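You operate a simulated robot arm through the tools that you are given. There is no shell and no other tool. Be economical: measure what you need, move in short steps, check, and stop when the job is done.

You are at the controls of a simulated two-armed robot. One attempt, no reset.

## Task
Pick up the steel scoop with one hand, pass it to the other hand and put it on the navy bench top.

The check looks at the end state, three seconds after you hand in, the way a careful person would. Anything else that was tipped, shoved, dropped, spilled or broken makes it a failure.

## Robot
Two 6-joint arms with three-finger grippers on one trunk, on a base that drives. Base frame: it is fixed to the floor where the robot stands at the start and does not move with it; the origin is under the middle of the robot, x ahead of it, y to its left, z up. Readings come in m, rad, newtons and seconds.
The left shoulder is at the start at [0.04, 0.147, 1.298], the right one opposite. With the tool pointing down near the work surface each hand reaches from about 0.32 to 0.54 m from the robot's upright axis, wherever it stands, measured 20 degrees to its own side. Places, roughly: navy bench top [-3.7, 1.5, 0.8]; steel scoop (20x8x11 cm) [0.5, -0.2, 0.8]. Payload 2.69 kg a hand.
The TCP of each hand is the grasp point between the finger pads, 0.029 m short of the fingertips. In the tool frame z runs along the fingers and y along their closing line. Largest opening 0.12 m; the body of the gripper starts 0.078 m behind the TCP.
Orientation is that of the tool frame in the base frame, as a unit quaternion [x, y, z, w]. With the fingers straight down and closing along the base's y, the tool's x points along the base's -x, its y along +y and its z along -z.

## Interface
- The arms move only by the tool send_rows. It takes "left_rows", "right_rows" or both (then of equal length, played together; a hand with none holds still); each is a list that holds one entry, the list of rows, each a list of 7 numbers: the shift along the tool's x, y, z in m, then the turn, a rotation vector about the tool's x, y, z in rad, then the opening, from 0 (shut) to 1 (fully open). In form: [[[x, y, z, wx, wy, wz, gripper], ...]]. A call has 1 to 20 rows; each row is the pose to reach, as a shift and turn from the pose commanded when the call began, along the tool's axes at that moment. Each row takes 0.2 s and may step no farther than 0.05 m and 0.15 rad from the row before; otherwise, or with a gripper value out of range, the whole call is refused. Where a pose cannot be reached the arm comes as near as it can. A force on the tool above 40 N (or 10 N above the force at the start of the call, whichever is more), or a blocked arm, ends the call early, and 0.2 s more pass. Each finger halts on what it meets, pressing with about 44 N; the grip force reading is that of the motor and also rises with nothing between the fingers. The clock runs only during rows and for 0.2 s after the last one: add rows that repeat a pose to give the fingers time. It gives the time, the measured TCP pose, the force on the tool (base axes), the opening and the grip force at its end, in the units of the frame above (readings bear some noise), with the torque about the TCP (base axes, N m) and any sound that the robot's microphone picked up, and new pictures: "views" is both (left out), scene, wrist or none (wrist: the cameras of the hands that moved).
- Cameras (640 x 400 px; columns grow to the right, rows downward): "scene" is now at [0.0866, -0.0223, 1.475]; the picture's right is [-0.33, -0.94, 0.00], its down [-0.87, 0.31, -0.38] and it looks along [0.36, -0.13, -0.93] (base axes); focal length 269 px, centre (320, 200). "left" rides on the left gripper at [0.063, 0, -0.104] in its tool frame; the picture's right is [0.00, 1.00, 0.00], its down [-0.83, 0.00, -0.56] and it looks along [-0.56, 0.00, 0.83] (tool axes); focal length 275 px, centre (320, 200). "right" rides on the right gripper at [0.063, 0, -0.104] in its tool frame; the picture's right is [0.00, 1.00, 0.00], its down [-0.83, 0.00, -0.56] and it looks along [-0.56, 0.00, 0.83] (tool axes); focal length 275 px, centre (320, 200). There is no depth. A picture from a camera that has moved, and an enlarged one, comes with that camera's place and axes in the base frame and with its lens. The place of the scene camera against the robot may be out by one fixed shift of up to 0.025 m in any direction.
- slide_trunk(by): slides the trunk up (or, below 0, down) by that many m; the arms and the scene camera ride with it, the base frame stays. It gives what a move gives, with no picture.
- drive_base(legs): drives the robot by 1 to 6 legs, each [ahead, turn to the left] in m and rad, along the robot's own axes; the way and the turn of a leg run together, so that a leg with both is an arc; at most 1.5 m and 3.142 rad a leg. The arms and the cameras ride along, it lands a little off, and it stops where it bumps. It gives what a move gives, and a new picture of the scene camera.
- pan_tilt(pan, tilt): turns the head with the scene camera to pan (to the left, within 1.501 rad either way) and tilt (down, from -0.506 to 1.204), counted from straight ahead of the robot. It gives what a move gives, and a new picture of the scene camera.
- enlarge(camera, box): a new picture of the part [left, top, right, bottom] of that camera's present view, enlarged. It takes no simulated time.
- close_job(): hands the job in; it is judged then, once.

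Work in short steps. Places have to be worked out from the pictures, the camera data and where the tool is seen: move nearer, look again, correct. Check each grasp and each placing, and mend what went wrong. You have 120 turns and 260 pictures in all, those below and enlarged ones among them. Open the grippers and draw the arms clear of the work before you hand the job in, unless the task says otherwise; then end with one line.

The tools are called after ">>>" as a command line: name --argument value ..., lists and objects as JSON in quotes. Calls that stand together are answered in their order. send_rows: Moves the arms, as the interface text tells. Its arguments: {"type":"object","properties":{"left_rows":{"type":"array","items":{"type":"array","items":{"type":"array","items":{"type":"number"}}}},"right_rows":{"type":"array","items":{"type":"array","items":{"type":"array","items":{"type":"number"}}}},"views":{"type":"string","enum":["both","scene","wrist","none"]}},"required":[]} The other tools are called the same way: slide_trunk (by) slides the trunk up or down; drive_base (legs) drives the base; pan_tilt (pan, tilt) turns the head that bears the scene camera; enlarge (camera, box) takes an enlarged picture of a part of a camera's view; close_job () hands the job in.

At the start:

```text
time: 0.0
left_tool_pos: [0.0517, 0.2686, 0.5812]
left_tcp_rot: [0.013, 0.998, 0.037, 0.049]
left_ft_force: [-1.0, 0.4, 0.5]
left_ft_torque: [-0.02, 0.01, 0.0]
left_gripper_width: 0.1199
left_gripper_force: 0.1
right_tool_pos: [0.3891, -0.3618, 1.0803]
right_tcp_rot: [0.0, 1.0, 0.0, 0.0]
right_ft_force: [0.9, 0.1, -0.1]
right_ft_torque: [-0.01, 0.03, 0.02]
right_gripper_width: 0.1201
right_gripper_force: 0.1
trunk travel left (down, up): [-0.425, 0.072]
robot x, y, heading: [0.0008, -0.0005, -0.007]
head pan, tilt: [-0.337, 1.182]
```

scene: 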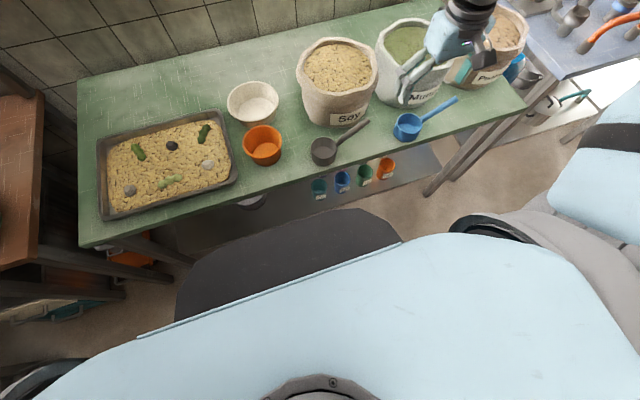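
right: 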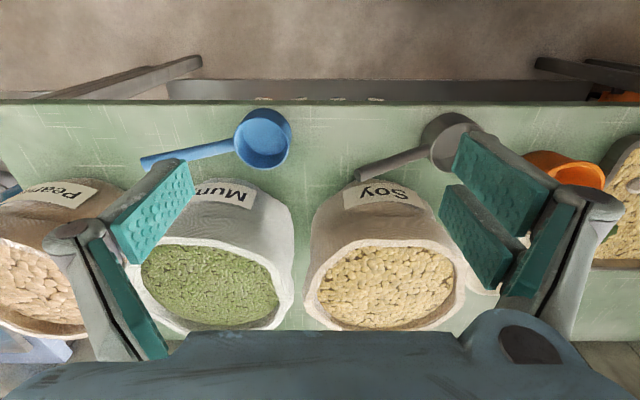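
left: 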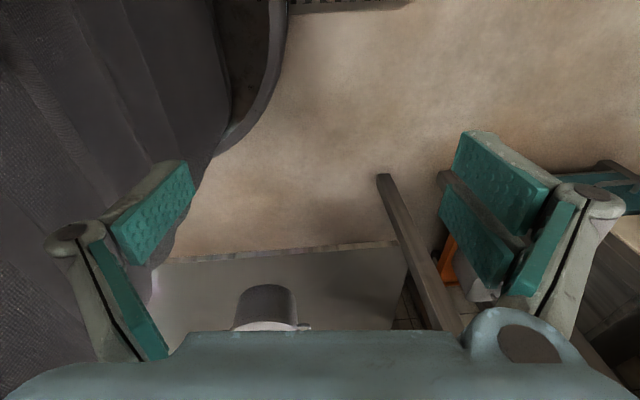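

First I look closer at the scoop in both the scene and right-wrist cameras.

>>> enlarge --camera "scene" --box '[220, 60, 480, 220]'

>>> enlarge --camera "right" --box '[320, 80, 640, 280]'

```text
2.46 times, centred on (350, 140) of scene
camera zoom: at [0.0866, -0.0223, 1.475], right [-0.33, -0.94, 0.0], down [-0.87, 0.31, -0.38], along [0.36, -0.13, -0.93], focal length 662 px, centre (246, 348)
```

zoom: 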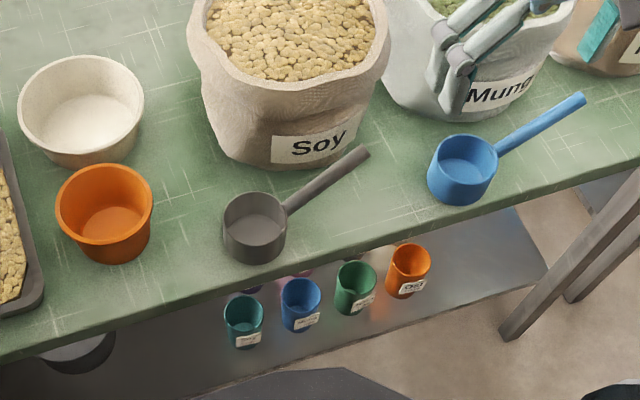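

```text
2.00 times, centred on (480, 180) of right
camera zoom: at [0.3262, -0.3609, 1.185], right [0.0, 1.0, 0.0], down [0.83, 0.0, 0.56], along [0.56, 0.0, -0.83], focal length 551 px, centre (0, 240)
```

zoom: 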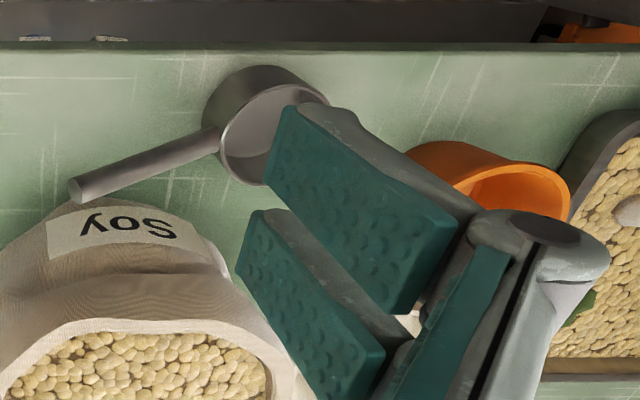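

The scoop handle triangulates to run from about (0.480,-0.214,0.834) at the cup to (0.498,-0.310,0.874) at its tip. I bring the right hand above the handle, turning it so the fingers close across it, while staying high above the bags.

>>> send_rows --right_rows '[[[-0.009, 0.0075, 0.004, 0, 0, -0.146, 0.8], [-0.017, 0.015, 0.008, 0, 0, -0.292, 0.7], [-0.026, 0.0225, 0.012, 0, 0, -0.438, 0.6], [-0.034, 0.03, 0.017, 0, 0, -0.584, 0.5], [-0.043, 0.0375, 0.02, 0, 0, -0.73, 0.5], [-0.051, 0.045, 0.025, 0, 0, -0.876, 0.5], [-0.06, 0.0525, 0.03, 0, 0, -1.022, 0.5], [-0.068, 0.06, 0.034, 0, 0, -1.168, 0.5], [-0.077, 0.0675, 0.038, 0, 0, -1.314, 0.5], [-0.085, 0.075, 0.042, 0, 0, -1.46, 0.5], [-0.094, 0.0825, 0.046, 0, 0, -1.606, 0.5], [-0.102, 0.09, 0.05, 0, 0, -1.756, 0.5]]]'

```text
time: 2.6
left_tool_pos: [0.0514, 0.2692, 0.582]
left_tcp_rot: [0.014, 0.998, 0.037, 0.05]
left_ft_force: [0.7, -0.3, 0.4]
left_ft_torque: [0.01, 0.04, -0.02]
left_gripper_width: 0.1199
left_gripper_force: 0.0
right_tool_pos: [0.3991, -0.3709, 1.0375]
right_tcp_rot: [0.77, -0.638, 0.001, -0.001]
right_ft_force: [0.3, 0.7, 0.3]
right_ft_torque: [-0.05, -0.01, 0.02]
right_gripper_width: 0.0601
right_gripper_force: 0.1
right hand out of reach, approached as far as the arm can: row 1, 2, 3, 4, 5, 6, 7, 8, 9, 10, 11, 12
trunk travel left (down, up): [-0.425, 0.072]
robot x, y, heading: [-0.0031, -0.0021, 0.001]
head pan, tilt: [-0.337, 1.182]
camera scene: at [0.0867, -0.0225, 1.475], right [-0.33, -0.94, 0.0], down [-0.87, 0.31, -0.38], along [0.36, -0.12, -0.93], focal length 269 px, centre (320, 200)
camera right: at [0.4117, -0.4322, 1.1424], right [-0.98, -0.19, 0.0], down [-0.16, 0.81, 0.56], along [-0.1, 0.55, -0.83], focal length 275 px, centre (320, 200)
```

scene: 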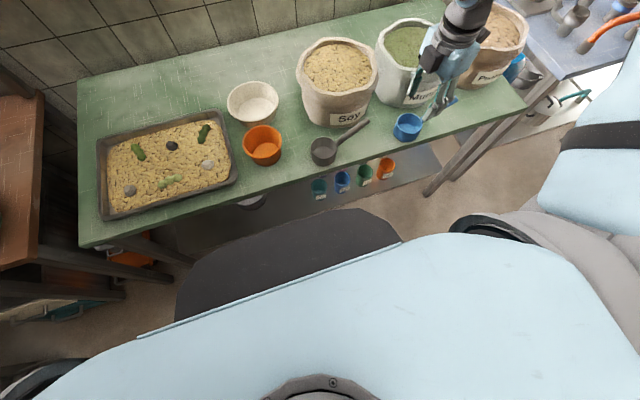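
right: 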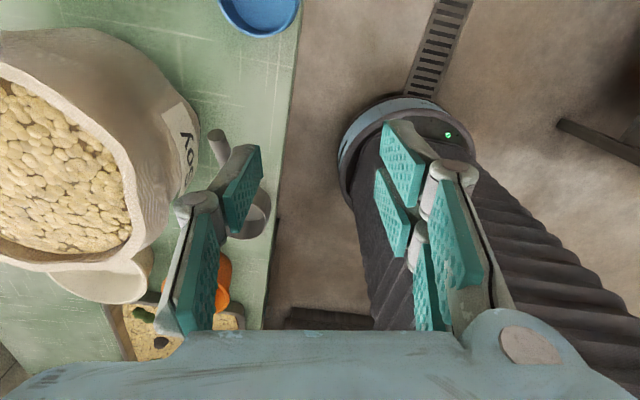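

The turn succeeded, but the spot is out of reach: it lies about 0.56 m from the axis. The wrist view shows the base ring well clear of the table edge at x≈0.43, so I drive ahead 8 cm.

>>> drive_base --legs '[[0.08, 0.0]]'

```text
time: 3.7
left_tool_pos: [0.1275, 0.269, 0.582]
left_tcp_rot: [0.014, 0.998, 0.037, 0.054]
left_ft_force: [-0.9, 0.6, 0.4]
left_ft_torque: [0.02, -0.06, -0.04]
left_gripper_width: 0.1204
left_gripper_force: 0.0
right_tool_pos: [0.4711, -0.3696, 1.042]
right_tcp_rot: [0.769, -0.639, 0.003, -0.004]
right_ft_force: [-0.4, -0.4, -0.4]
right_ft_torque: [-0.04, -0.07, -0.01]
right_gripper_width: 0.0602
right_gripper_force: 0.0
trunk travel left (down, up): [-0.425, 0.072]
robot x, y, heading: [0.0803, 0.0014, 0.006]
head pan, tilt: [-0.337, 1.182]
camera scene: at [0.1556, -0.022, 1.4756], right [-0.33, -0.94, 0.0], down [-0.87, 0.31, -0.39], along [0.36, -0.13, -0.92], focal length 269 px, centre (320, 200)
```

scene: 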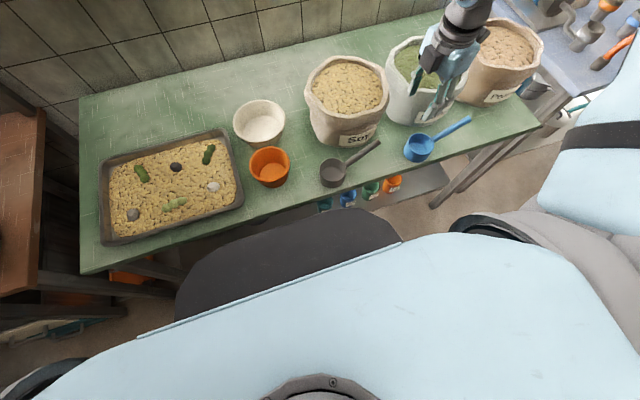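

The robot is now closer. I shift to about 12 cm above the handle and look again.

>>> send_rows --right_rows '[[[-0.03, -0.012, 0.0, 0, 0, 0, 0.5], [-0.06, -0.025, 0.02, 0, 0, 0, 0.5], [-0.0927, -0.0376, 0.04, 0, 0, 0, 0.5], [-0.0927, -0.0376, 0.06, 0, 0, 0, 0.5], [-0.0927, -0.0376, 0.06, 0, 0, 0, 0.5]]]'

```text
time: 4.9
left_tool_pos: [0.1303, 0.2682, 0.5808]
left_tcp_rot: [0.014, 0.998, 0.037, 0.051]
left_ft_force: [-0.3, 0.7, -0.7]
left_ft_torque: [0.0, -0.03, -0.02]
left_gripper_width: 0.1199
left_gripper_force: 0.0
right_tool_pos: [0.4441, -0.3467, 0.9973]
right_tcp_rot: [0.77, -0.638, 0.0, -0.002]
right_ft_force: [0.3, -1.2, 0.1]
right_ft_torque: [0.0, -0.07, 0.0]
right_gripper_width: 0.0601
right_gripper_force: 0.0
right hand out of reach, approached as far as the arm can: row 1, 2, 3, 4, 5
trunk travel left (down, up): [-0.425, 0.072]
robot x, y, heading: [0.079, -0.0003, 0.003]
head pan, tilt: [-0.337, 1.182]
camera scene: at [0.1652, -0.0223, 1.4751], right [-0.33, -0.94, 0.0], down [-0.87, 0.3, -0.38], along [0.36, -0.12, -0.93], focal length 269 px, centre (320, 200)
camera right: at [0.4561, -0.4081, 1.1019], right [-0.98, -0.19, -0.01], down [-0.16, 0.81, 0.56], along [-0.1, 0.55, -0.83], focal length 275 px, centre (320, 200)
```

scene: 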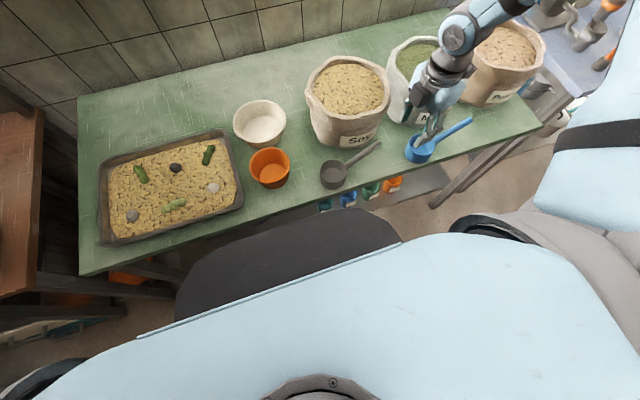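
right: 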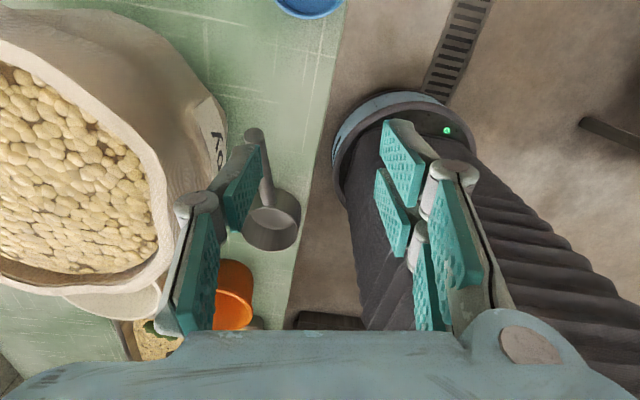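

The hand stays on one bearing from its shoulder at this yaw, so this orientation doesn't work here. New plan: the right hand grips the cup, turned the other way so its camera sits on the side away from the handle, and the left hand later takes the handle. I turn back and move left to see what is reachable.

>>> send_rows --right_rows '[[[-0.01, -0.003, -0.02, 0, 0, 0.146, 0.6], [-0.02, -0.005, -0.02, 0, 0, 0.292, 0.7], [-0.03, -0.008, -0.02, 0, 0, 0.438, 0.8], [-0.04, -0.01, -0.02, 0, 0, 0.584, 0.9], [-0.05, -0.012, -0.02, 0, 0, 0.73, 1], [-0.06, -0.015, -0.02, 0, 0, 0.876, 1], [-0.07, -0.017, -0.02, 0, 0, 1.022, 1], [-0.08, -0.02, -0.02, 0, 0, 1.168, 1], [-0.09, -0.022, -0.02, 0, 0, 1.314, 1], [-0.1, -0.024, -0.02, 0, 0, 1.46, 1], [-0.11, -0.026, -0.02, 0, 0, 1.606, 1], [-0.12, -0.028, -0.02, 0, 0, 1.752, 1], [-0.13, -0.03, -0.02, 0, 0, 1.898, 1], [-0.143, -0.033, -0.02, 0, 0, 2.044, 1]]]'

```text
time: 7.9
left_tool_pos: [0.1299, 0.2689, 0.5812]
left_tcp_rot: [0.014, 0.998, 0.038, 0.049]
left_ft_force: [0.1, 1.0, 0.5]
left_ft_torque: [-0.04, -0.03, -0.02]
left_gripper_width: 0.1198
left_gripper_force: 0.0
right_tool_pos: [0.3883, -0.3033, 1.03]
right_tcp_rot: [0.145, 0.989, 0.002, 0.002]
right_ft_force: [-0.2, 0.5, -0.4]
right_ft_torque: [-0.02, 0.01, 0.04]
right_gripper_width: 0.1199
right_gripper_force: 0.0
right hand out of reach, approached as far as the arm can: row 1, 2, 3, 4, 5, 6, 7, 8, 9, 10, 11, 12, 13, 14
trunk travel left (down, up): [-0.425, 0.072]
robot x, y, heading: [0.0771, 0.0029, -0.002]
head pan, tilt: [-0.337, 1.182]
camera scene: at [0.1662, -0.0222, 1.475], right [-0.33, -0.94, 0.0], down [-0.87, 0.3, -0.38], along [0.36, -0.13, -0.93], focal length 269 px, centre (320, 200)
camera right: at [0.3283, -0.2857, 1.1345], right [0.28, 0.96, 0.01], down [0.8, -0.24, 0.56], along [0.54, -0.15, -0.83], focal length 275 px, centre (320, 200)
```

scene: 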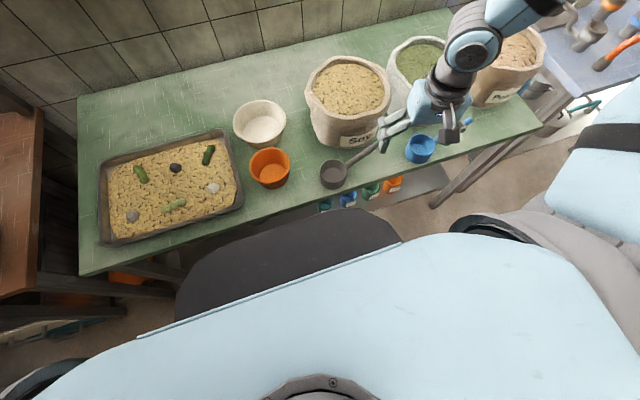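
right: 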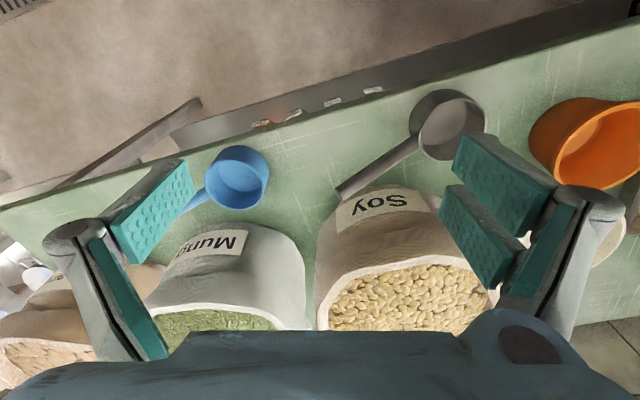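

The hand again slides along the same line, so this may be a height limit, since the stated reach holds near the work surface. I raise the trunk so the hand works lower relative to its shoulder.

>>> slide_trunk --by 0.07

>>> send_rows --right_rows '[[[0, 0.02, 0.03, 0, 0, 0, 1], [0, 0.04, 0.06, 0, 0, 0, 1], [0, 0.06, 0.09, 0, 0, 0, 1], [0, 0.08, 0.11, 0, 0, 0, 1]]]' --views "scene"

```text
time: 8.9
left_tool_pos: [0.1311, 0.2676, 0.6507]
left_tcp_rot: [0.013, 0.998, 0.038, 0.049]
left_ft_force: [0.2, -1.4, -0.2]
left_ft_torque: [0.03, 0.01, -0.01]
left_gripper_width: 0.1198
left_gripper_force: 0.2
right_tool_pos: [0.3901, -0.3037, 1.1002]
right_tcp_rot: [0.144, 0.99, 0.003, 0.002]
right_ft_force: [0.3, 0.5, -0.6]
right_ft_torque: [0.0, 0.01, 0.02]
right_gripper_width: 0.1201
right_gripper_force: 0.1
trunk travel left (down, up): [-0.495, 0.002]
robot x, y, heading: [0.0812, 0.001, -0.001]
head pan, tilt: [-0.337, 1.182]
```

```text
time: 9.9
left_tool_pos: [0.1303, 0.2682, 0.6502]
left_tcp_rot: [0.014, 0.998, 0.037, 0.049]
left_ft_force: [0.7, -0.6, 0.1]
left_ft_torque: [0.0, 0.0, 0.03]
left_gripper_width: 0.1201
left_gripper_force: 0.0
right_tool_pos: [0.3717, -0.3065, 1.0258]
right_tcp_rot: [0.143, 0.99, 0.002, 0.002]
right_ft_force: [0.8, -0.2, -0.7]
right_ft_torque: [0.01, -0.01, 0.0]
right_gripper_width: 0.1201
right_gripper_force: 0.0
right hand out of reach, approached as far as the arm can: row 1, 2, 3, 4
trunk travel left (down, up): [-0.495, 0.002]
robot x, y, heading: [0.0797, -0.0019, -0.004]
head pan, tilt: [-0.337, 1.182]
camera scene: at [0.1662, -0.0223, 1.5443], right [-0.33, -0.94, 0.0], down [-0.87, 0.3, -0.38], along [0.36, -0.12, -0.93], focal length 269 px, centre (320, 200)
```

scene: 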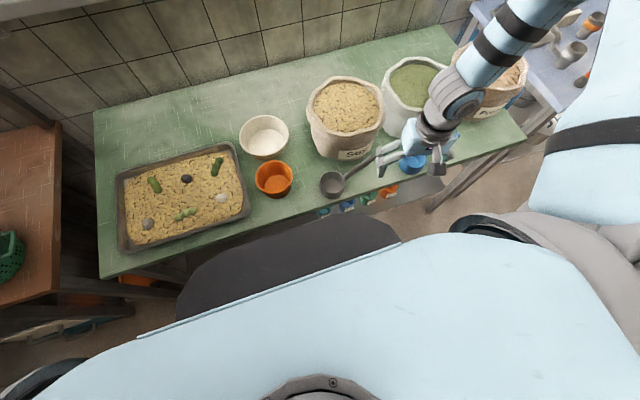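

The readings show the bearing from the shoulder still frozen. I test a plain lateral step from a raised pose, without yaw, to understand the limit.

>>> send_rows --right_rows '[[[0, 0, -0.05, 0, 0, 0, 1], [-0.03, 0, -0.05, 0, 0, 0, 1], [-0.06, 0, -0.05, 0, 0, 0, 1]]]' --views "none"

>>> send_rows --right_rows '[[[0, 0.03, 0, 0, 0, 0, 1], [0, 0.05, 0, 0, 0, 0, 1], [0, 0.05, 0, 0, 0, 0, 1]]]' --views "none"

>>> pan_tilt --pan -1.1 --tilt 0.7

```text
time: 10.7
left_tool_pos: [0.1319, 0.2683, 0.6515]
left_tcp_rot: [0.015, 0.998, 0.038, 0.048]
left_ft_force: [-0.3, -0.4, 0.5]
left_ft_torque: [0.02, 0.02, 0.02]
left_gripper_width: 0.1201
left_gripper_force: 0.1
right_tool_pos: [0.4294, -0.3301, 1.0764]
right_tcp_rot: [0.143, 0.99, 0.004, 0.001]
right_ft_force: [0.5, -0.9, 0.0]
right_ft_torque: [0.02, 0.02, -0.02]
right_gripper_width: 0.1198
right_gripper_force: 0.0
right hand out of reach, approached as far as the arm can: row 3
trunk travel left (down, up): [-0.495, 0.002]
robot x, y, heading: [0.0787, -0.0016, 0.002]
head pan, tilt: [-0.337, 1.182]
```

```text
time: 11.5
left_tool_pos: [0.1318, 0.2683, 0.6503]
left_tcp_rot: [0.014, 0.998, 0.037, 0.049]
left_ft_force: [0.2, 0.4, 0.4]
left_ft_torque: [0.0, 0.0, -0.02]
left_gripper_width: 0.12
left_gripper_force: 0.1
right_tool_pos: [0.4181, -0.325, 1.0794]
right_tcp_rot: [0.143, 0.99, 0.004, 0.002]
right_ft_force: [0.0, 0.1, 0.2]
right_ft_torque: [0.0, -0.02, -0.03]
right_gripper_width: 0.1202
right_gripper_force: 0.0
right hand out of reach, approached as far as the arm can: row 1, 2, 3
trunk travel left (down, up): [-0.495, 0.002]
robot x, y, heading: [0.0797, 0.0006, -0.003]
head pan, tilt: [-0.337, 1.182]
```

```text
time: 12.7
left_tool_pos: [0.132, 0.2687, 0.6505]
left_tcp_rot: [0.013, 0.998, 0.038, 0.049]
left_ft_force: [0.2, -0.5, -0.4]
left_ft_torque: [0.01, 0.0, 0.01]
left_gripper_width: 0.12
left_gripper_force: 0.1
right_tool_pos: [0.4176, -0.3232, 1.0802]
right_tcp_rot: [0.143, 0.99, 0.004, 0.001]
right_ft_force: [-0.4, -0.6, 0.3]
right_ft_torque: [0.02, 0.04, -0.02]
right_gripper_width: 0.1199
right_gripper_force: 0.0
trunk travel left (down, up): [-0.495, 0.002]
robot x, y, heading: [0.0766, 0.003, 0.002]
head pan, tilt: [-1.1, 0.7]
camera scene: at [0.151, -0.079, 1.5792], right [-0.89, -0.45, 0.0], down [-0.29, 0.57, -0.76], along [0.35, -0.68, -0.64], focal length 269 px, centre (320, 200)
```

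scene: 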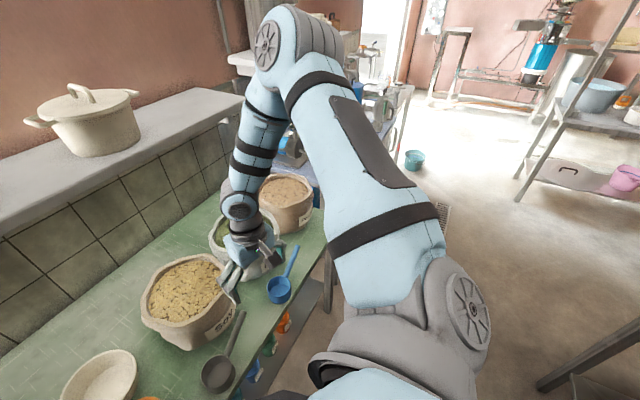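

Every reached pose lies in one vertical plane through the shoulder. I test whether the shoulder pan moves outward at all.

>>> send_rows --right_rows '[[[0, -0.03, 0, 0, 0, 0, 1], [0, -0.06, 0, 0, 0, 0, 1], [0, -0.06, 0, 0, 0, 0, 1]]]' --views "none"

>>> send_rows --left_rows '[[[0, 0, -0.03, 0, 0, 0, 1], [0, 0, -0.06, 0, 0, 0, 1], [-0.03, 0, -0.06, 0, 0, 0, 1], [-0.03, -0.03, -0.06, 0, 0, 0, 1], [-0.03, -0.03, -0.06, 0, 0, 0, 1]]]' --views "none"

>>> pan_tilt --pan 0.8 --tilt 1.0

```text
time: 13.4
left_tool_pos: [0.1322, 0.2681, 0.6494]
left_tcp_rot: [0.014, 0.998, 0.037, 0.049]
left_ft_force: [0.0, 0.1, -0.5]
left_ft_torque: [0.0, 0.02, -0.02]
left_gripper_width: 0.1201
left_gripper_force: 0.1
right_tool_pos: [0.4024, -0.3821, 1.08]
right_tcp_rot: [0.143, 0.99, 0.002, 0.002]
right_ft_force: [0.0, -0.2, -0.1]
right_ft_torque: [0.0, 0.04, 0.01]
right_gripper_width: 0.1202
right_gripper_force: 0.1
trunk travel left (down, up): [-0.495, 0.002]
robot x, y, heading: [0.0791, 0.0011, 0.003]
head pan, tilt: [-1.1, 0.7]
```

```text
time: 14.5
left_tool_pos: [0.1555, 0.2442, 0.7128]
left_tcp_rot: [0.018, 0.998, 0.043, 0.05]
left_ft_force: [-0.5, 4.4, -0.3]
left_ft_torque: [-0.03, -0.02, 0.0]
left_gripper_width: 0.1157
left_gripper_force: 0.1
right_tool_pos: [0.4032, -0.3827, 1.0804]
right_tcp_rot: [0.143, 0.99, 0.003, 0.002]
right_ft_force: [-0.7, -0.8, -0.3]
right_ft_torque: [0.01, 0.02, -0.03]
right_gripper_width: 0.1202
right_gripper_force: 0.1
trunk travel left (down, up): [-0.495, 0.002]
robot x, y, heading: [0.0794, -0.0047, -0.002]
head pan, tilt: [-1.1, 0.7]
stopped in row 5 (left hand): the force on the tool passed its limit at 63 N (the readings are from after the stop); the commanded pose is now the measured one
```

```text
time: 16.3
left_tool_pos: [0.1539, 0.2446, 0.7124]
left_tcp_rot: [0.018, 0.998, 0.043, 0.05]
left_ft_force: [-0.8, 7.7, 0.9]
left_ft_torque: [-0.37, -0.02, -0.08]
left_gripper_width: 0.1153
left_gripper_force: 0.0
right_tool_pos: [0.4029, -0.3818, 1.0823]
right_tcp_rot: [0.144, 0.99, 0.003, 0.001]
right_ft_force: [0.7, 0.0, 0.0]
right_ft_torque: [0.02, -0.02, -0.02]
right_gripper_width: 0.1201
right_gripper_force: 0.1
trunk travel left (down, up): [-0.495, 0.002]
robot x, y, heading: [0.0773, 0.0022, -0.0]
head pan, tilt: [0.799, 1.0]
camera scene: at [0.1609, 0.0464, 1.5559], right [0.72, -0.7, 0.0], down [-0.59, -0.6, -0.54], along [0.38, 0.39, -0.84], focal length 269 px, centre (320, 200)
```

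scene: 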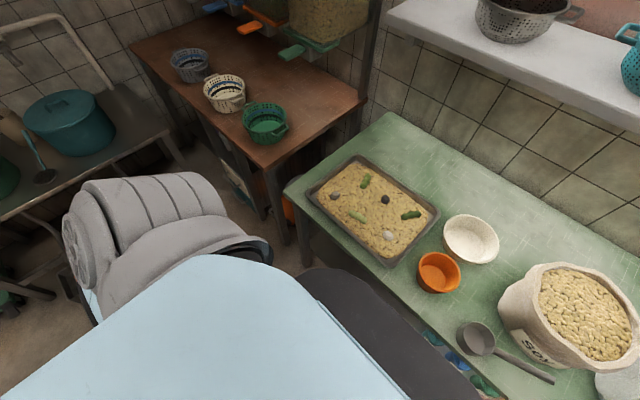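

The right arm pans outward but stops inward at about -31° from its shoulder. The left hand only brushed the robot's own body, so I move it away, up and forward to see whether the left arm has the same limit.

>>> send_rows --left_rows '[[[0, 0.04, 0, 0, 0, 0, 1], [0, 0.07, -0.03, 0, 0, 0, 1], [0, 0.07, -0.08, 0, 0, 0, 1], [0, 0.07, -0.13, 0, 0, 0, 1], [0, 0.07, -0.18, 0, 0, 0, 1], [0, 0.07, -0.23, 0, 0, 0, 1], [0, 0.07, -0.28, 0, 0, 0, 1], [0, 0.07, -0.33, 0, 0, 0, 1], [0, 0.07, -0.37, 0, 0, 0, 1], [0, 0.07, -0.37, 0, 0, 0, 1]]]' --views "none"

>>> send_rows --left_rows '[[[-0.05, 0, 0, 0, 0, 0, 1], [-0.1, 0, 0, 0, 0, 0, 1], [-0.15, 0, 0, 0, 0, 0, 1], [-0.2, 0, 0, 0, 0, 0, 1], [-0.25, 0, 0, 0, 0, 0, 1], [-0.25, -0.05, 0, 0, 0, 0, 1], [-0.25, -0.1, 0, 0, 0, 0, 1], [-0.25, -0.15, 0, 0, 0, 0, 1], [-0.25, -0.2, 0, 0, 0, 0, 1], [-0.25, -0.2, 0, 0, 0, 0, 1]]]' --views "scene"

```text
time: 18.5
left_tool_pos: [0.1468, 0.3158, 0.9437]
left_tcp_rot: [0.018, 0.998, 0.042, 0.05]
left_ft_force: [-0.2, -1.0, 0.6]
left_ft_torque: [0.0, -0.01, 0.0]
left_gripper_width: 0.1202
left_gripper_force: 0.1
left hand out of reach, approached as far as the arm can: row 6, 7, 8, 9, 10
right_tool_pos: [0.4026, -0.3827, 1.0816]
right_tcp_rot: [0.143, 0.99, 0.003, 0.002]
right_ft_force: [-0.4, 0.0, -0.1]
right_ft_torque: [-0.02, 0.04, -0.01]
right_gripper_width: 0.12
right_gripper_force: 0.0
trunk travel left (down, up): [-0.495, 0.002]
robot x, y, heading: [0.0831, 0.003, 0.0]
head pan, tilt: [0.799, 1.0]
```

```text
time: 20.5
left_tool_pos: [0.4087, 0.2386, 0.9522]
left_tcp_rot: [0.024, 0.987, 0.15, 0.062]
left_ft_force: [-0.3, 0.1, -0.2]
left_ft_torque: [0.0, -0.01, 0.03]
left_gripper_width: 0.1197
left_gripper_force: 0.0
left hand out of reach, approached as far as the arm can: row 9
right_tool_pos: [0.4023, -0.3799, 1.0813]
right_tcp_rot: [0.144, 0.99, 0.002, 0.002]
right_ft_force: [-0.5, 0.7, -0.1]
right_ft_torque: [0.0, -0.02, 0.0]
right_gripper_width: 0.1199
right_gripper_force: 0.0
trunk travel left (down, up): [-0.495, 0.002]
robot x, y, heading: [0.0783, -0.0024, 0.002]
head pan, tilt: [0.799, 1.0]
stopped in row 9 (left hand): the arm was blocked; the commanded pose is now the measured one
camera scene: at [0.1623, 0.0496, 1.5557], right [0.72, -0.7, 0.0], down [-0.59, -0.6, -0.54], along [0.38, 0.39, -0.84], focal length 269 px, centre (320, 200)
```

scene: 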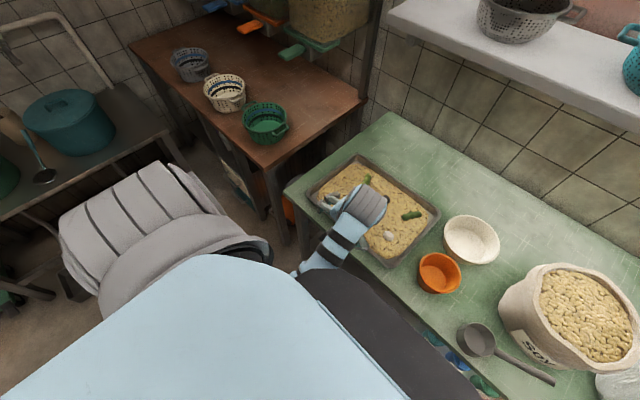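

The left arm stopped against something, most likely its forearm on the robot's own chest. I back it out and retract it, then turn the base left about 0.4 rad so the scoop falls inside the right arm's region.

>>> send_rows --left_rows '[[[0, 0.04, 0, 0, 0, 0, 1], [0, 0.08, 0, 0, 0, 0, 1], [0.05, 0.08, 0, 0, 0, 0, 1], [0.1, 0.08, 0, 0, 0, 0, 1], [0.15, 0.08, 0, 0, 0, 0, 1], [0.2, 0.08, 0, 0, 0, 0, 1], [0.24, 0.08, 0, 0, 0, 0, 1], [0.24, 0.08, 0.05, 0, 0, 0, 1], [0.24, 0.08, 0.1, 0, 0, 0, 1], [0.24, 0.08, 0.15, 0, 0, 0, 1], [0.24, 0.08, 0.2, 0, 0, 0, 1]]]' --views "none"

>>> pan_tilt --pan 1.2 --tilt 0.6

```text
time: 22.9
left_tool_pos: [0.1954, 0.3872, 0.7602]
left_tcp_rot: [0.023, 0.986, 0.15, 0.062]
left_ft_force: [0.6, 1.4, -0.2]
left_ft_torque: [-0.02, 0.01, 0.03]
left_gripper_width: 0.1199
left_gripper_force: 0.1
left hand out of reach, approached as far as the arm can: row 7
right_tool_pos: [0.4016, -0.3821, 1.0809]
right_tcp_rot: [0.144, 0.99, 0.002, 0.001]
right_ft_force: [-0.1, -0.5, 0.1]
right_ft_torque: [-0.01, 0.02, -0.04]
right_gripper_width: 0.1201
right_gripper_force: 0.1
trunk travel left (down, up): [-0.495, 0.002]
robot x, y, heading: [0.0797, 0.0047, -0.002]
head pan, tilt: [0.799, 1.0]
```

```text
time: 23.7
left_tool_pos: [0.1954, 0.3882, 0.761]
left_tcp_rot: [0.023, 0.987, 0.149, 0.062]
left_ft_force: [-0.4, 0.1, -0.4]
left_ft_torque: [0.01, -0.01, 0.0]
left_gripper_width: 0.1199
left_gripper_force: 0.0
right_tool_pos: [0.4017, -0.3819, 1.081]
right_tcp_rot: [0.144, 0.99, 0.003, 0.001]
right_ft_force: [-0.3, -0.9, 0.4]
right_ft_torque: [-0.04, 0.0, 0.01]
right_gripper_width: 0.1202
right_gripper_force: 0.1
trunk travel left (down, up): [-0.495, 0.002]
robot x, y, heading: [0.0779, 0.0, 0.0]
head pan, tilt: [1.201, 0.6]
camera scene: at [0.1444, 0.079, 1.5878], right [0.93, -0.36, 0.0], down [-0.2, -0.53, -0.82], along [0.3, 0.77, -0.57], focal length 269 px, centre (320, 200)
```

scene: 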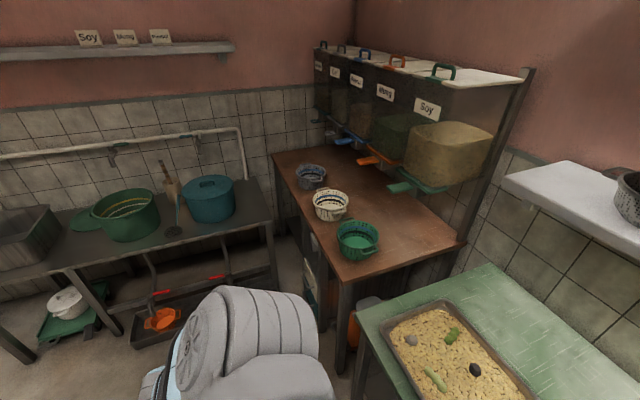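

The left hand is tucked back at (0.195, 0.388, 0.76). Now I turn the base left 0.4 rad, and point the head back at the work.

>>> drive_base --legs '[[0.0, 0.4]]'

>>> pan_tilt --pan -0.6 --tilt 1.1

```text
time: 25.3
left_tool_pos: [0.0341, 0.4007, 0.7606]
left_tcp_rot: [-0.174, 0.971, 0.158, 0.03]
left_ft_force: [-0.6, 0.6, 0.7]
left_ft_torque: [0.02, 0.01, 0.0]
left_gripper_width: 0.1203
left_gripper_force: 0.0
right_tool_pos: [0.5263, -0.2252, 1.0818]
right_tcp_rot: [-0.057, 0.998, 0.003, 0.002]
right_ft_force: [0.0, -0.3, 0.0]
right_ft_torque: [-0.01, -0.03, 0.05]
right_gripper_width: 0.1199
right_gripper_force: 0.0
trunk travel left (down, up): [-0.495, 0.002]
robot x, y, heading: [0.0805, 0.0009, 0.405]
head pan, tilt: [1.201, 0.6]
camera scene: at [0.1078, 0.092, 1.5879], right [1.0, 0.03, 0.0], down [0.02, -0.56, -0.83], along [-0.03, 0.82, -0.56], focal length 269 px, centre (320, 200)
```

scene: 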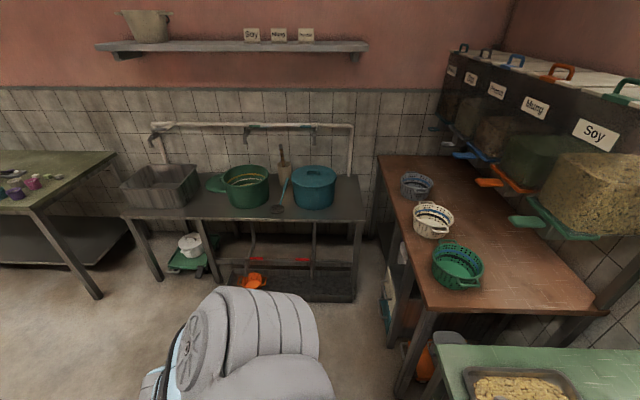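

```text
time: 27.1
left_tool_pos: [0.0339, 0.4013, 0.7607]
left_tcp_rot: [-0.175, 0.971, 0.159, 0.03]
left_ft_force: [-0.9, 0.2, 0.0]
left_ft_torque: [0.0, 0.01, -0.02]
left_gripper_width: 0.1202
left_gripper_force: 0.0
right_tool_pos: [0.5265, -0.2253, 1.0806]
right_tcp_rot: [-0.057, 0.998, 0.003, 0.001]
right_ft_force: [-0.1, -0.7, 0.3]
right_ft_torque: [0.0, 0.04, 0.01]
right_gripper_width: 0.1199
right_gripper_force: 0.0
trunk travel left (down, up): [-0.495, 0.002]
robot x, y, heading: [0.0827, 0.0003, 0.404]
head pan, tilt: [-0.6, 1.1]
camera scene: at [0.1726, -0.0079, 1.5493], right [-0.2, -0.98, 0.0], down [-0.87, 0.17, -0.45], along [0.45, -0.09, -0.89], focal length 269 px, centre (320, 200)
```

scene: 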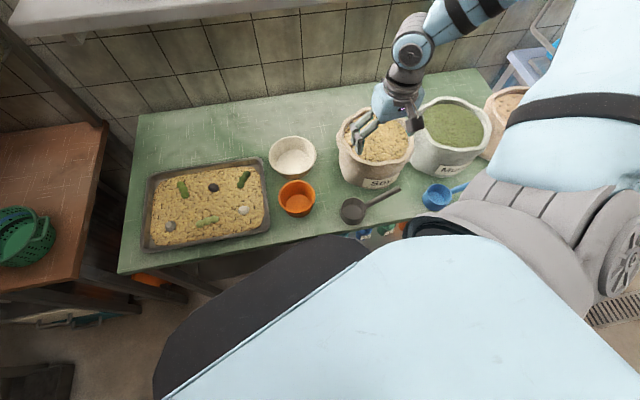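

Now the right hand turns so its fingers close across the handle, with its camera on the outer side, and moves above the handle at z≈1.02.

>>> send_rows --right_rows '[[[0.01, -0.005, 0, 0, 0, -0.137, 0.9], [0.02, -0.01, 0, 0, 0, -0.274, 0.8], [0.03, -0.015, 0, 0, 0, -0.411, 0.7], [0.042, -0.022, 0, 0, 0, -0.547, 0.6], [0.042, -0.022, 0.01, 0, 0, -0.684, 0.5], [0.042, -0.022, 0.02, 0, 0, -0.821, 0.5], [0.042, -0.022, 0.03, 0, 0, -0.958, 0.5], [0.042, -0.022, 0.04, 0, 0, -1.095, 0.5], [0.042, -0.022, 0.05, 0, 0, -1.231, 0.5], [0.042, -0.022, 0.06, 0, 0, -1.368, 0.5], [0.042, -0.022, 0.06, 0, 0, -1.505, 0.5], [0.042, -0.022, 0.06, 0, 0, -1.642, 0.5], [0.042, -0.022, 0.06, 0, 0, -1.642, 0.5]]]'

```text
time: 29.9
left_tool_pos: [0.0335, 0.4001, 0.7594]
left_tcp_rot: [-0.174, 0.971, 0.159, 0.03]
left_ft_force: [0.1, 0.9, -0.5]
left_ft_torque: [-0.02, 0.02, 0.0]
left_gripper_width: 0.12
left_gripper_force: 0.0
right_tool_pos: [0.4869, -0.2521, 1.0214]
right_tcp_rot: [0.771, -0.637, -0.001, -0.003]
right_ft_force: [0.0, 0.9, 0.6]
right_ft_torque: [0.02, 0.02, -0.01]
right_gripper_width: 0.0599
right_gripper_force: 0.1
trunk travel left (down, up): [-0.495, 0.002]
robot x, y, heading: [0.0785, -0.0009, 0.402]
head pan, tilt: [-0.6, 1.1]
camera scene: at [0.1728, -0.0078, 1.5492], right [-0.2, -0.98, 0.0], down [-0.87, 0.17, -0.45], along [0.45, -0.09, -0.89], focal length 269 px, centre (320, 200)
camera right: at [0.4997, -0.3133, 1.1255], right [-0.98, -0.19, 0.0], down [-0.16, 0.81, 0.56], along [-0.1, 0.55, -0.83], focal length 275 px, centre (320, 200)
```

scene: 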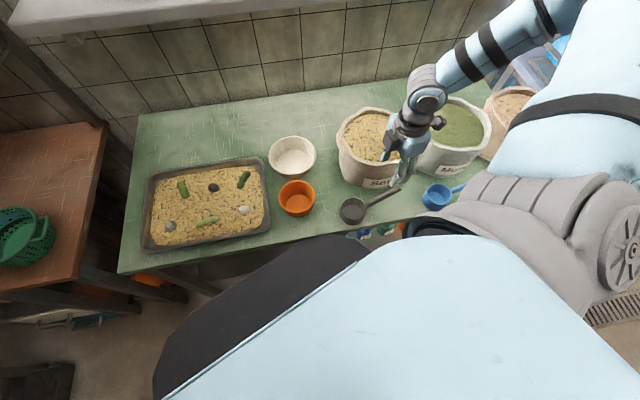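
right: 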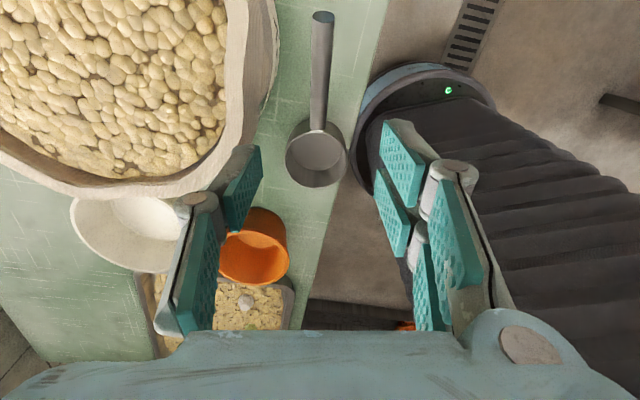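

The handle lines up with the finger midplane. I descend most of the way and check clearance to the Soy bag.

>>> send_rows --right_rows '[[[0, -0.003, 0.03, 0, 0, 0, 0.5], [0, -0.003, 0.06, 0, 0, 0, 0.5], [0, -0.003, 0.09, 0, 0, 0, 0.5], [0, -0.003, 0.12, 0, 0, 0, 0.5], [0, -0.003, 0.12, 0, 0, 0, 0.5]]]'

```text
time: 31.1
left_tool_pos: [0.0325, 0.4011, 0.7606]
left_tcp_rot: [-0.175, 0.971, 0.159, 0.029]
left_ft_force: [0.2, 0.4, 0.6]
left_ft_torque: [0.0, -0.02, 0.03]
left_gripper_width: 0.1198
left_gripper_force: 0.0
right_tool_pos: [0.4814, -0.2696, 0.9607]
right_tcp_rot: [0.77, -0.638, -0.001, -0.003]
right_ft_force: [0.3, 0.1, 0.5]
right_ft_torque: [0.02, 0.0, -0.02]
right_gripper_width: 0.0598
right_gripper_force: 0.0
right hand out of reach, approached as far as the arm can: row 2, 3, 4, 5
trunk travel left (down, up): [-0.495, 0.002]
robot x, y, heading: [0.0779, 0.0029, 0.403]
head pan, tilt: [-0.6, 1.1]
camera scene: at [0.1732, -0.0079, 1.5492], right [-0.2, -0.98, 0.0], down [-0.87, 0.17, -0.45], along [0.44, -0.09, -0.89], focal length 269 px, centre (320, 200)
camera right: at [0.4939, -0.3311, 1.0642], right [-0.98, -0.19, 0.0], down [-0.16, 0.81, 0.56], along [-0.1, 0.55, -0.83], focal length 275 px, centre (320, 200)
```

scene: 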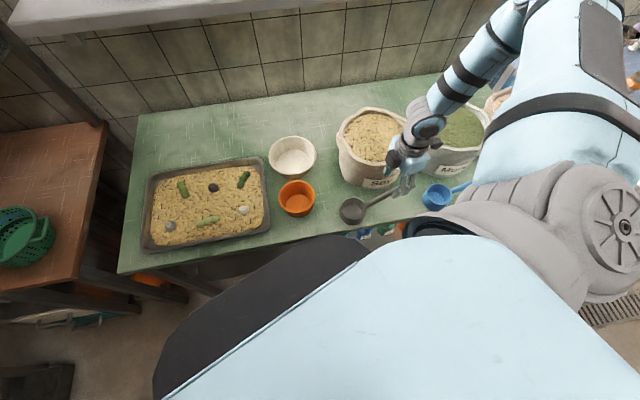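
right: 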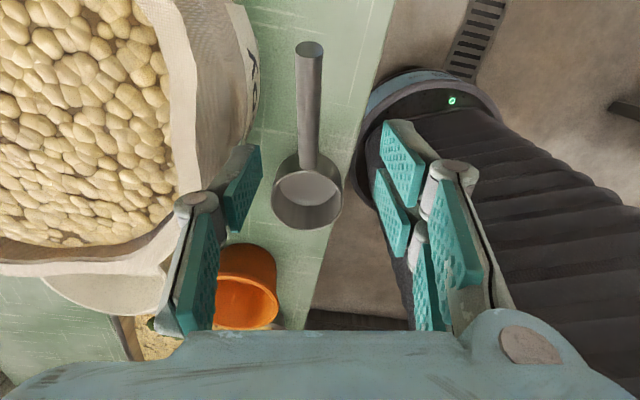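

The hand stopped at z≈0.96, short of the handle. I look at the arm's posture to understand what limits it.

>>> pan_tilt --pan -1.3 --tilt 0.6

```text
time: 32.2
left_tool_pos: [0.0337, 0.4005, 0.7595]
left_tcp_rot: [-0.175, 0.971, 0.159, 0.03]
left_ft_force: [-0.3, -0.9, -0.2]
left_ft_torque: [-0.01, 0.01, -0.01]
left_gripper_width: 0.1198
left_gripper_force: 0.1
right_tool_pos: [0.4805, -0.2684, 0.9604]
right_tcp_rot: [0.77, -0.638, -0.001, -0.003]
right_ft_force: [-0.2, 0.7, 0.1]
right_ft_torque: [0.02, 0.0, -0.01]
right_gripper_width: 0.0601
right_gripper_force: 0.0
trunk travel left (down, up): [-0.495, 0.002]
robot x, y, heading: [0.081, -0.0021, 0.403]
head pan, tilt: [-1.3, 0.6]
camera scene: at [0.1658, -0.0646, 1.5878], right [-0.78, -0.62, 0.0], down [-0.35, 0.44, -0.82], along [0.51, -0.64, -0.57], focal length 269 px, centre (320, 200)
```

scene: 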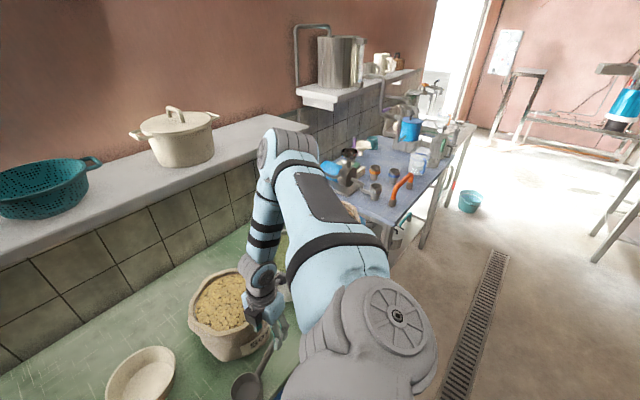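

The elbow sits far out to the right of the hand, so this arm posture is limiting. I raise the hand, back well away from the table, and probe the arm's range in free space.

>>> send_rows --right_rows '[[[0, 0, -0.03, 0, 0, 0, 0.5], [0, 0, -0.06, 0, 0, 0, 0.5], [0, 0, -0.09, 0, 0, 0, 0.5], [0, 0, -0.12, 0, 0, 0, 0.5]]]' --views "none"

>>> drive_base --legs '[[-0.45, 0.0]]'

>>> send_rows --right_rows '[[[0.02, 0, 0.05, 0, 0, 0, 0.5], [0.04, 0, 0.1, 0, 0, 0, 0.5], [0.06, 0, 0.15, 0, 0, 0, 0.5], [0.08, 0, 0.2, 0, 0, 0, 0.5], [0.1, 0, 0.25, 0, 0, 0, 0.5], [0.1, 0, 0.3, 0, 0, 0, 0.5], [0.1, 0, 0.3, 0, 0, 0, 0.5]]]' --views "scene"

```text
time: 33.2
left_tool_pos: [0.0331, 0.402, 0.7599]
left_tcp_rot: [-0.175, 0.971, 0.159, 0.031]
left_ft_force: [-0.4, -0.4, -0.8]
left_ft_torque: [-0.04, 0.01, 0.0]
left_gripper_width: 0.1203
left_gripper_force: 0.0
right_tool_pos: [0.4803, -0.2558, 1.0709]
right_tcp_rot: [0.77, -0.638, -0.001, -0.003]
right_ft_force: [0.6, -0.2, 0.6]
right_ft_torque: [-0.01, -0.01, 0.0]
right_gripper_width: 0.0601
right_gripper_force: 0.1
right hand out of reach, approached as far as the arm can: row 3, 4
trunk travel left (down, up): [-0.495, 0.002]
robot x, y, heading: [0.0808, 0.0028, 0.407]
head pan, tilt: [-1.3, 0.6]
```

```text
time: 35.9
left_tool_pos: [-0.3727, 0.2269, 0.7599]
left_tcp_rot: [-0.174, 0.971, 0.16, 0.03]
left_ft_force: [0.1, 0.4, -0.4]
left_ft_torque: [-0.03, 0.01, -0.02]
left_gripper_width: 0.12
left_gripper_force: 0.2
right_tool_pos: [0.0737, -0.4291, 1.0708]
right_tcp_rot: [0.769, -0.64, -0.001, -0.002]
right_ft_force: [0.3, -0.1, 0.2]
right_ft_torque: [-0.05, 0.04, 0.02]
right_gripper_width: 0.0602
right_gripper_force: 0.1
trunk travel left (down, up): [-0.495, 0.002]
robot x, y, heading: [-0.3289, -0.1736, 0.402]
head pan, tilt: [-1.3, 0.6]
camera scene: at [-0.2395, -0.2371, 1.5878], right [-0.78, -0.62, 0.0], down [-0.35, 0.44, -0.82], along [0.51, -0.65, -0.57], focal length 269 px, centre (320, 200)
```

scene: 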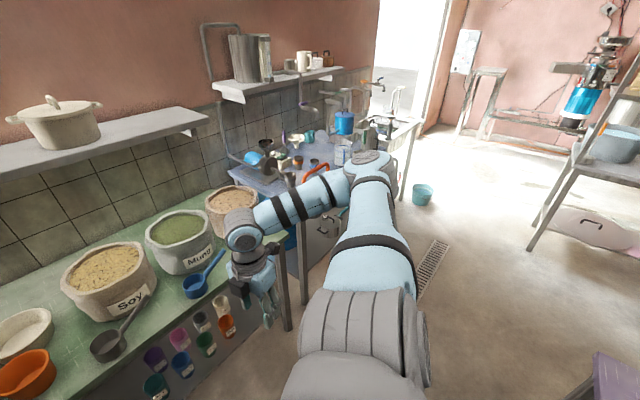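

```text
refused: row 1 steps farther than a row can; nothing moved
```

The geometry looks like a sideways-mounted arm whose wrist is limited when the tool points straight down. Tilting the fingers inward (left) should relieve it, so I tilt 30° and try moving inward and down in free space.

>>> send_rows --right_rows '[[[0, 0, 0, 0, -0.13, 0, 0.5], [0, 0, 0, 0, -0.26, 0, 0.5], [0, 0, 0, 0, -0.39, 0, 0.5], [0, 0, 0, 0, -0.52, 0, 0.5], [-0.028, -0.011, 0.012, 0, -0.52, 0, 0.5], [-0.056, -0.022, 0.025, 0, -0.52, 0, 0.5], [-0.084, -0.033, 0.037, 0, -0.52, 0, 0.5], [-0.112, -0.044, 0.05, 0, -0.52, 0, 0.5], [-0.14, -0.055, 0.062, 0, -0.52, 0, 0.5], [-0.168, -0.066, 0.075, 0, -0.52, 0, 0.5], [-0.196, -0.077, 0.087, 0, -0.52, 0, 0.5], [-0.227, -0.089, 0.1, 0, -0.52, 0, 0.5], [-0.227, -0.089, 0.1, 0, -0.52, 0, 0.5]]]' --views "scene"

```text
time: 38.7
left_tool_pos: [-0.3733, 0.2278, 0.7596]
left_tcp_rot: [-0.174, 0.971, 0.159, 0.031]
left_ft_force: [-0.4, -0.9, -0.5]
left_ft_torque: [-0.03, -0.02, 0.0]
left_gripper_width: 0.1201
left_gripper_force: 0.0
right_tool_pos: [0.1185, -0.1912, 0.9717]
right_tcp_rot: [0.744, -0.616, -0.199, -0.167]
right_ft_force: [-0.6, -0.5, 0.0]
right_ft_torque: [-0.04, -0.01, -0.02]
right_gripper_width: 0.0601
right_gripper_force: 0.0
right hand out of reach, approached as far as the arm can: row 1, 2, 3, 4, 5
trunk travel left (down, up): [-0.495, 0.002]
robot x, y, heading: [-0.3259, -0.17, 0.404]
head pan, tilt: [-1.3, 0.6]
camera scene: at [-0.2425, -0.2386, 1.5879], right [-0.78, -0.62, 0.0], down [-0.35, 0.44, -0.82], along [0.51, -0.65, -0.57], focal length 269 px, centre (320, 200)
```

scene: 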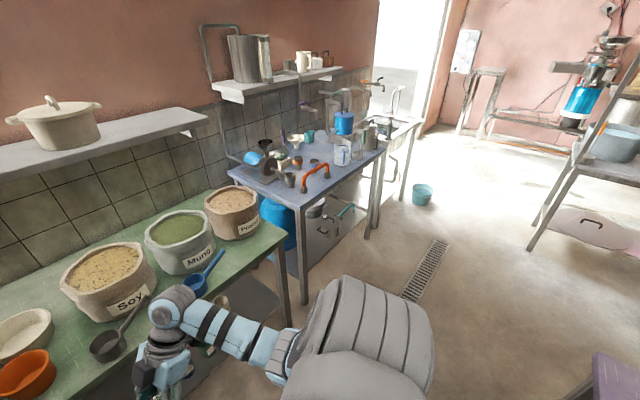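

That worked: with the tilt, the hand reached the inner target. I now test whether it can straighten and go lower from here, still in free space.

>>> send_rows --right_rows '[[[0, 0, 0, 0, 0.13, 0, 0.5], [0, 0, 0, 0, 0.26, 0, 0.5], [0, 0, 0, 0, 0.39, 0, 0.5], [0, 0, 0, 0, 0.52, 0, 0.5], [0, 0, 0, 0, 0.52, 0, 0.5]]]' --views "none"

>>> send_rows --right_rows '[[[0, 0, 0.04, 0, 0, 0, 0.5], [0, 0, 0.08, 0, 0, 0, 0.5], [0, 0, 0.12, 0, 0, 0, 0.5], [0, 0, 0.12, 0, 0, 0, 0.5]]]' --views "scene"

```text
time: 39.9
left_tool_pos: [-0.3736, 0.2279, 0.7603]
left_tcp_rot: [-0.174, 0.971, 0.159, 0.031]
left_ft_force: [-0.5, 0.1, -0.1]
left_ft_torque: [0.01, 0.03, 0.03]
left_gripper_width: 0.1201
left_gripper_force: 0.0
right_tool_pos: [0.1199, -0.1885, 0.966]
right_tcp_rot: [0.77, -0.638, -0.001, -0.002]
right_ft_force: [0.4, -0.1, -0.1]
right_ft_torque: [-0.01, -0.02, 0.0]
right_gripper_width: 0.0601
right_gripper_force: 0.0
right hand out of reach, approached as far as the arm can: row 4, 5
trunk travel left (down, up): [-0.495, 0.002]
robot x, y, heading: [-0.3287, -0.1737, 0.405]
head pan, tilt: [-1.3, 0.6]
```

```text
time: 40.9
left_tool_pos: [-0.3722, 0.2288, 0.7595]
left_tcp_rot: [-0.174, 0.971, 0.16, 0.031]
left_ft_force: [0.0, 0.0, -0.1]
left_ft_torque: [-0.03, -0.02, 0.01]
left_gripper_width: 0.1198
left_gripper_force: 0.1
right_tool_pos: [0.1191, -0.187, 0.8477]
right_tcp_rot: [0.769, -0.639, -0.001, -0.003]
right_ft_force: [-0.1, 0.6, -0.1]
right_ft_torque: [0.02, 0.01, -0.03]
right_gripper_width: 0.06
right_gripper_force: 0.2
trunk travel left (down, up): [-0.495, 0.002]
robot x, y, heading: [-0.329, -0.1711, 0.401]
head pan, tilt: [-1.3, 0.6]
camera scene: at [-0.2425, -0.2378, 1.5879], right [-0.78, -0.62, 0.0], down [-0.35, 0.44, -0.83], along [0.51, -0.65, -0.56], focal length 269 px, centre (320, 200)
```

scene: 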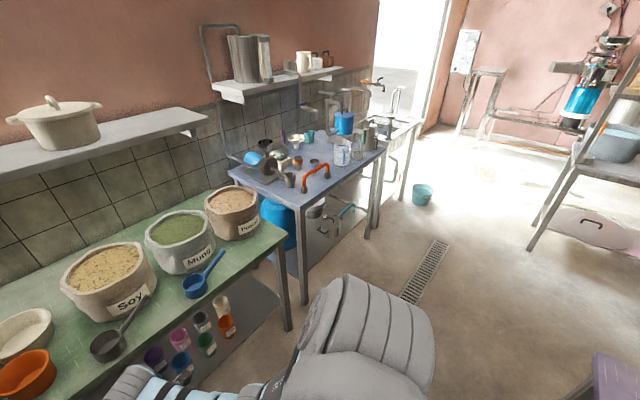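

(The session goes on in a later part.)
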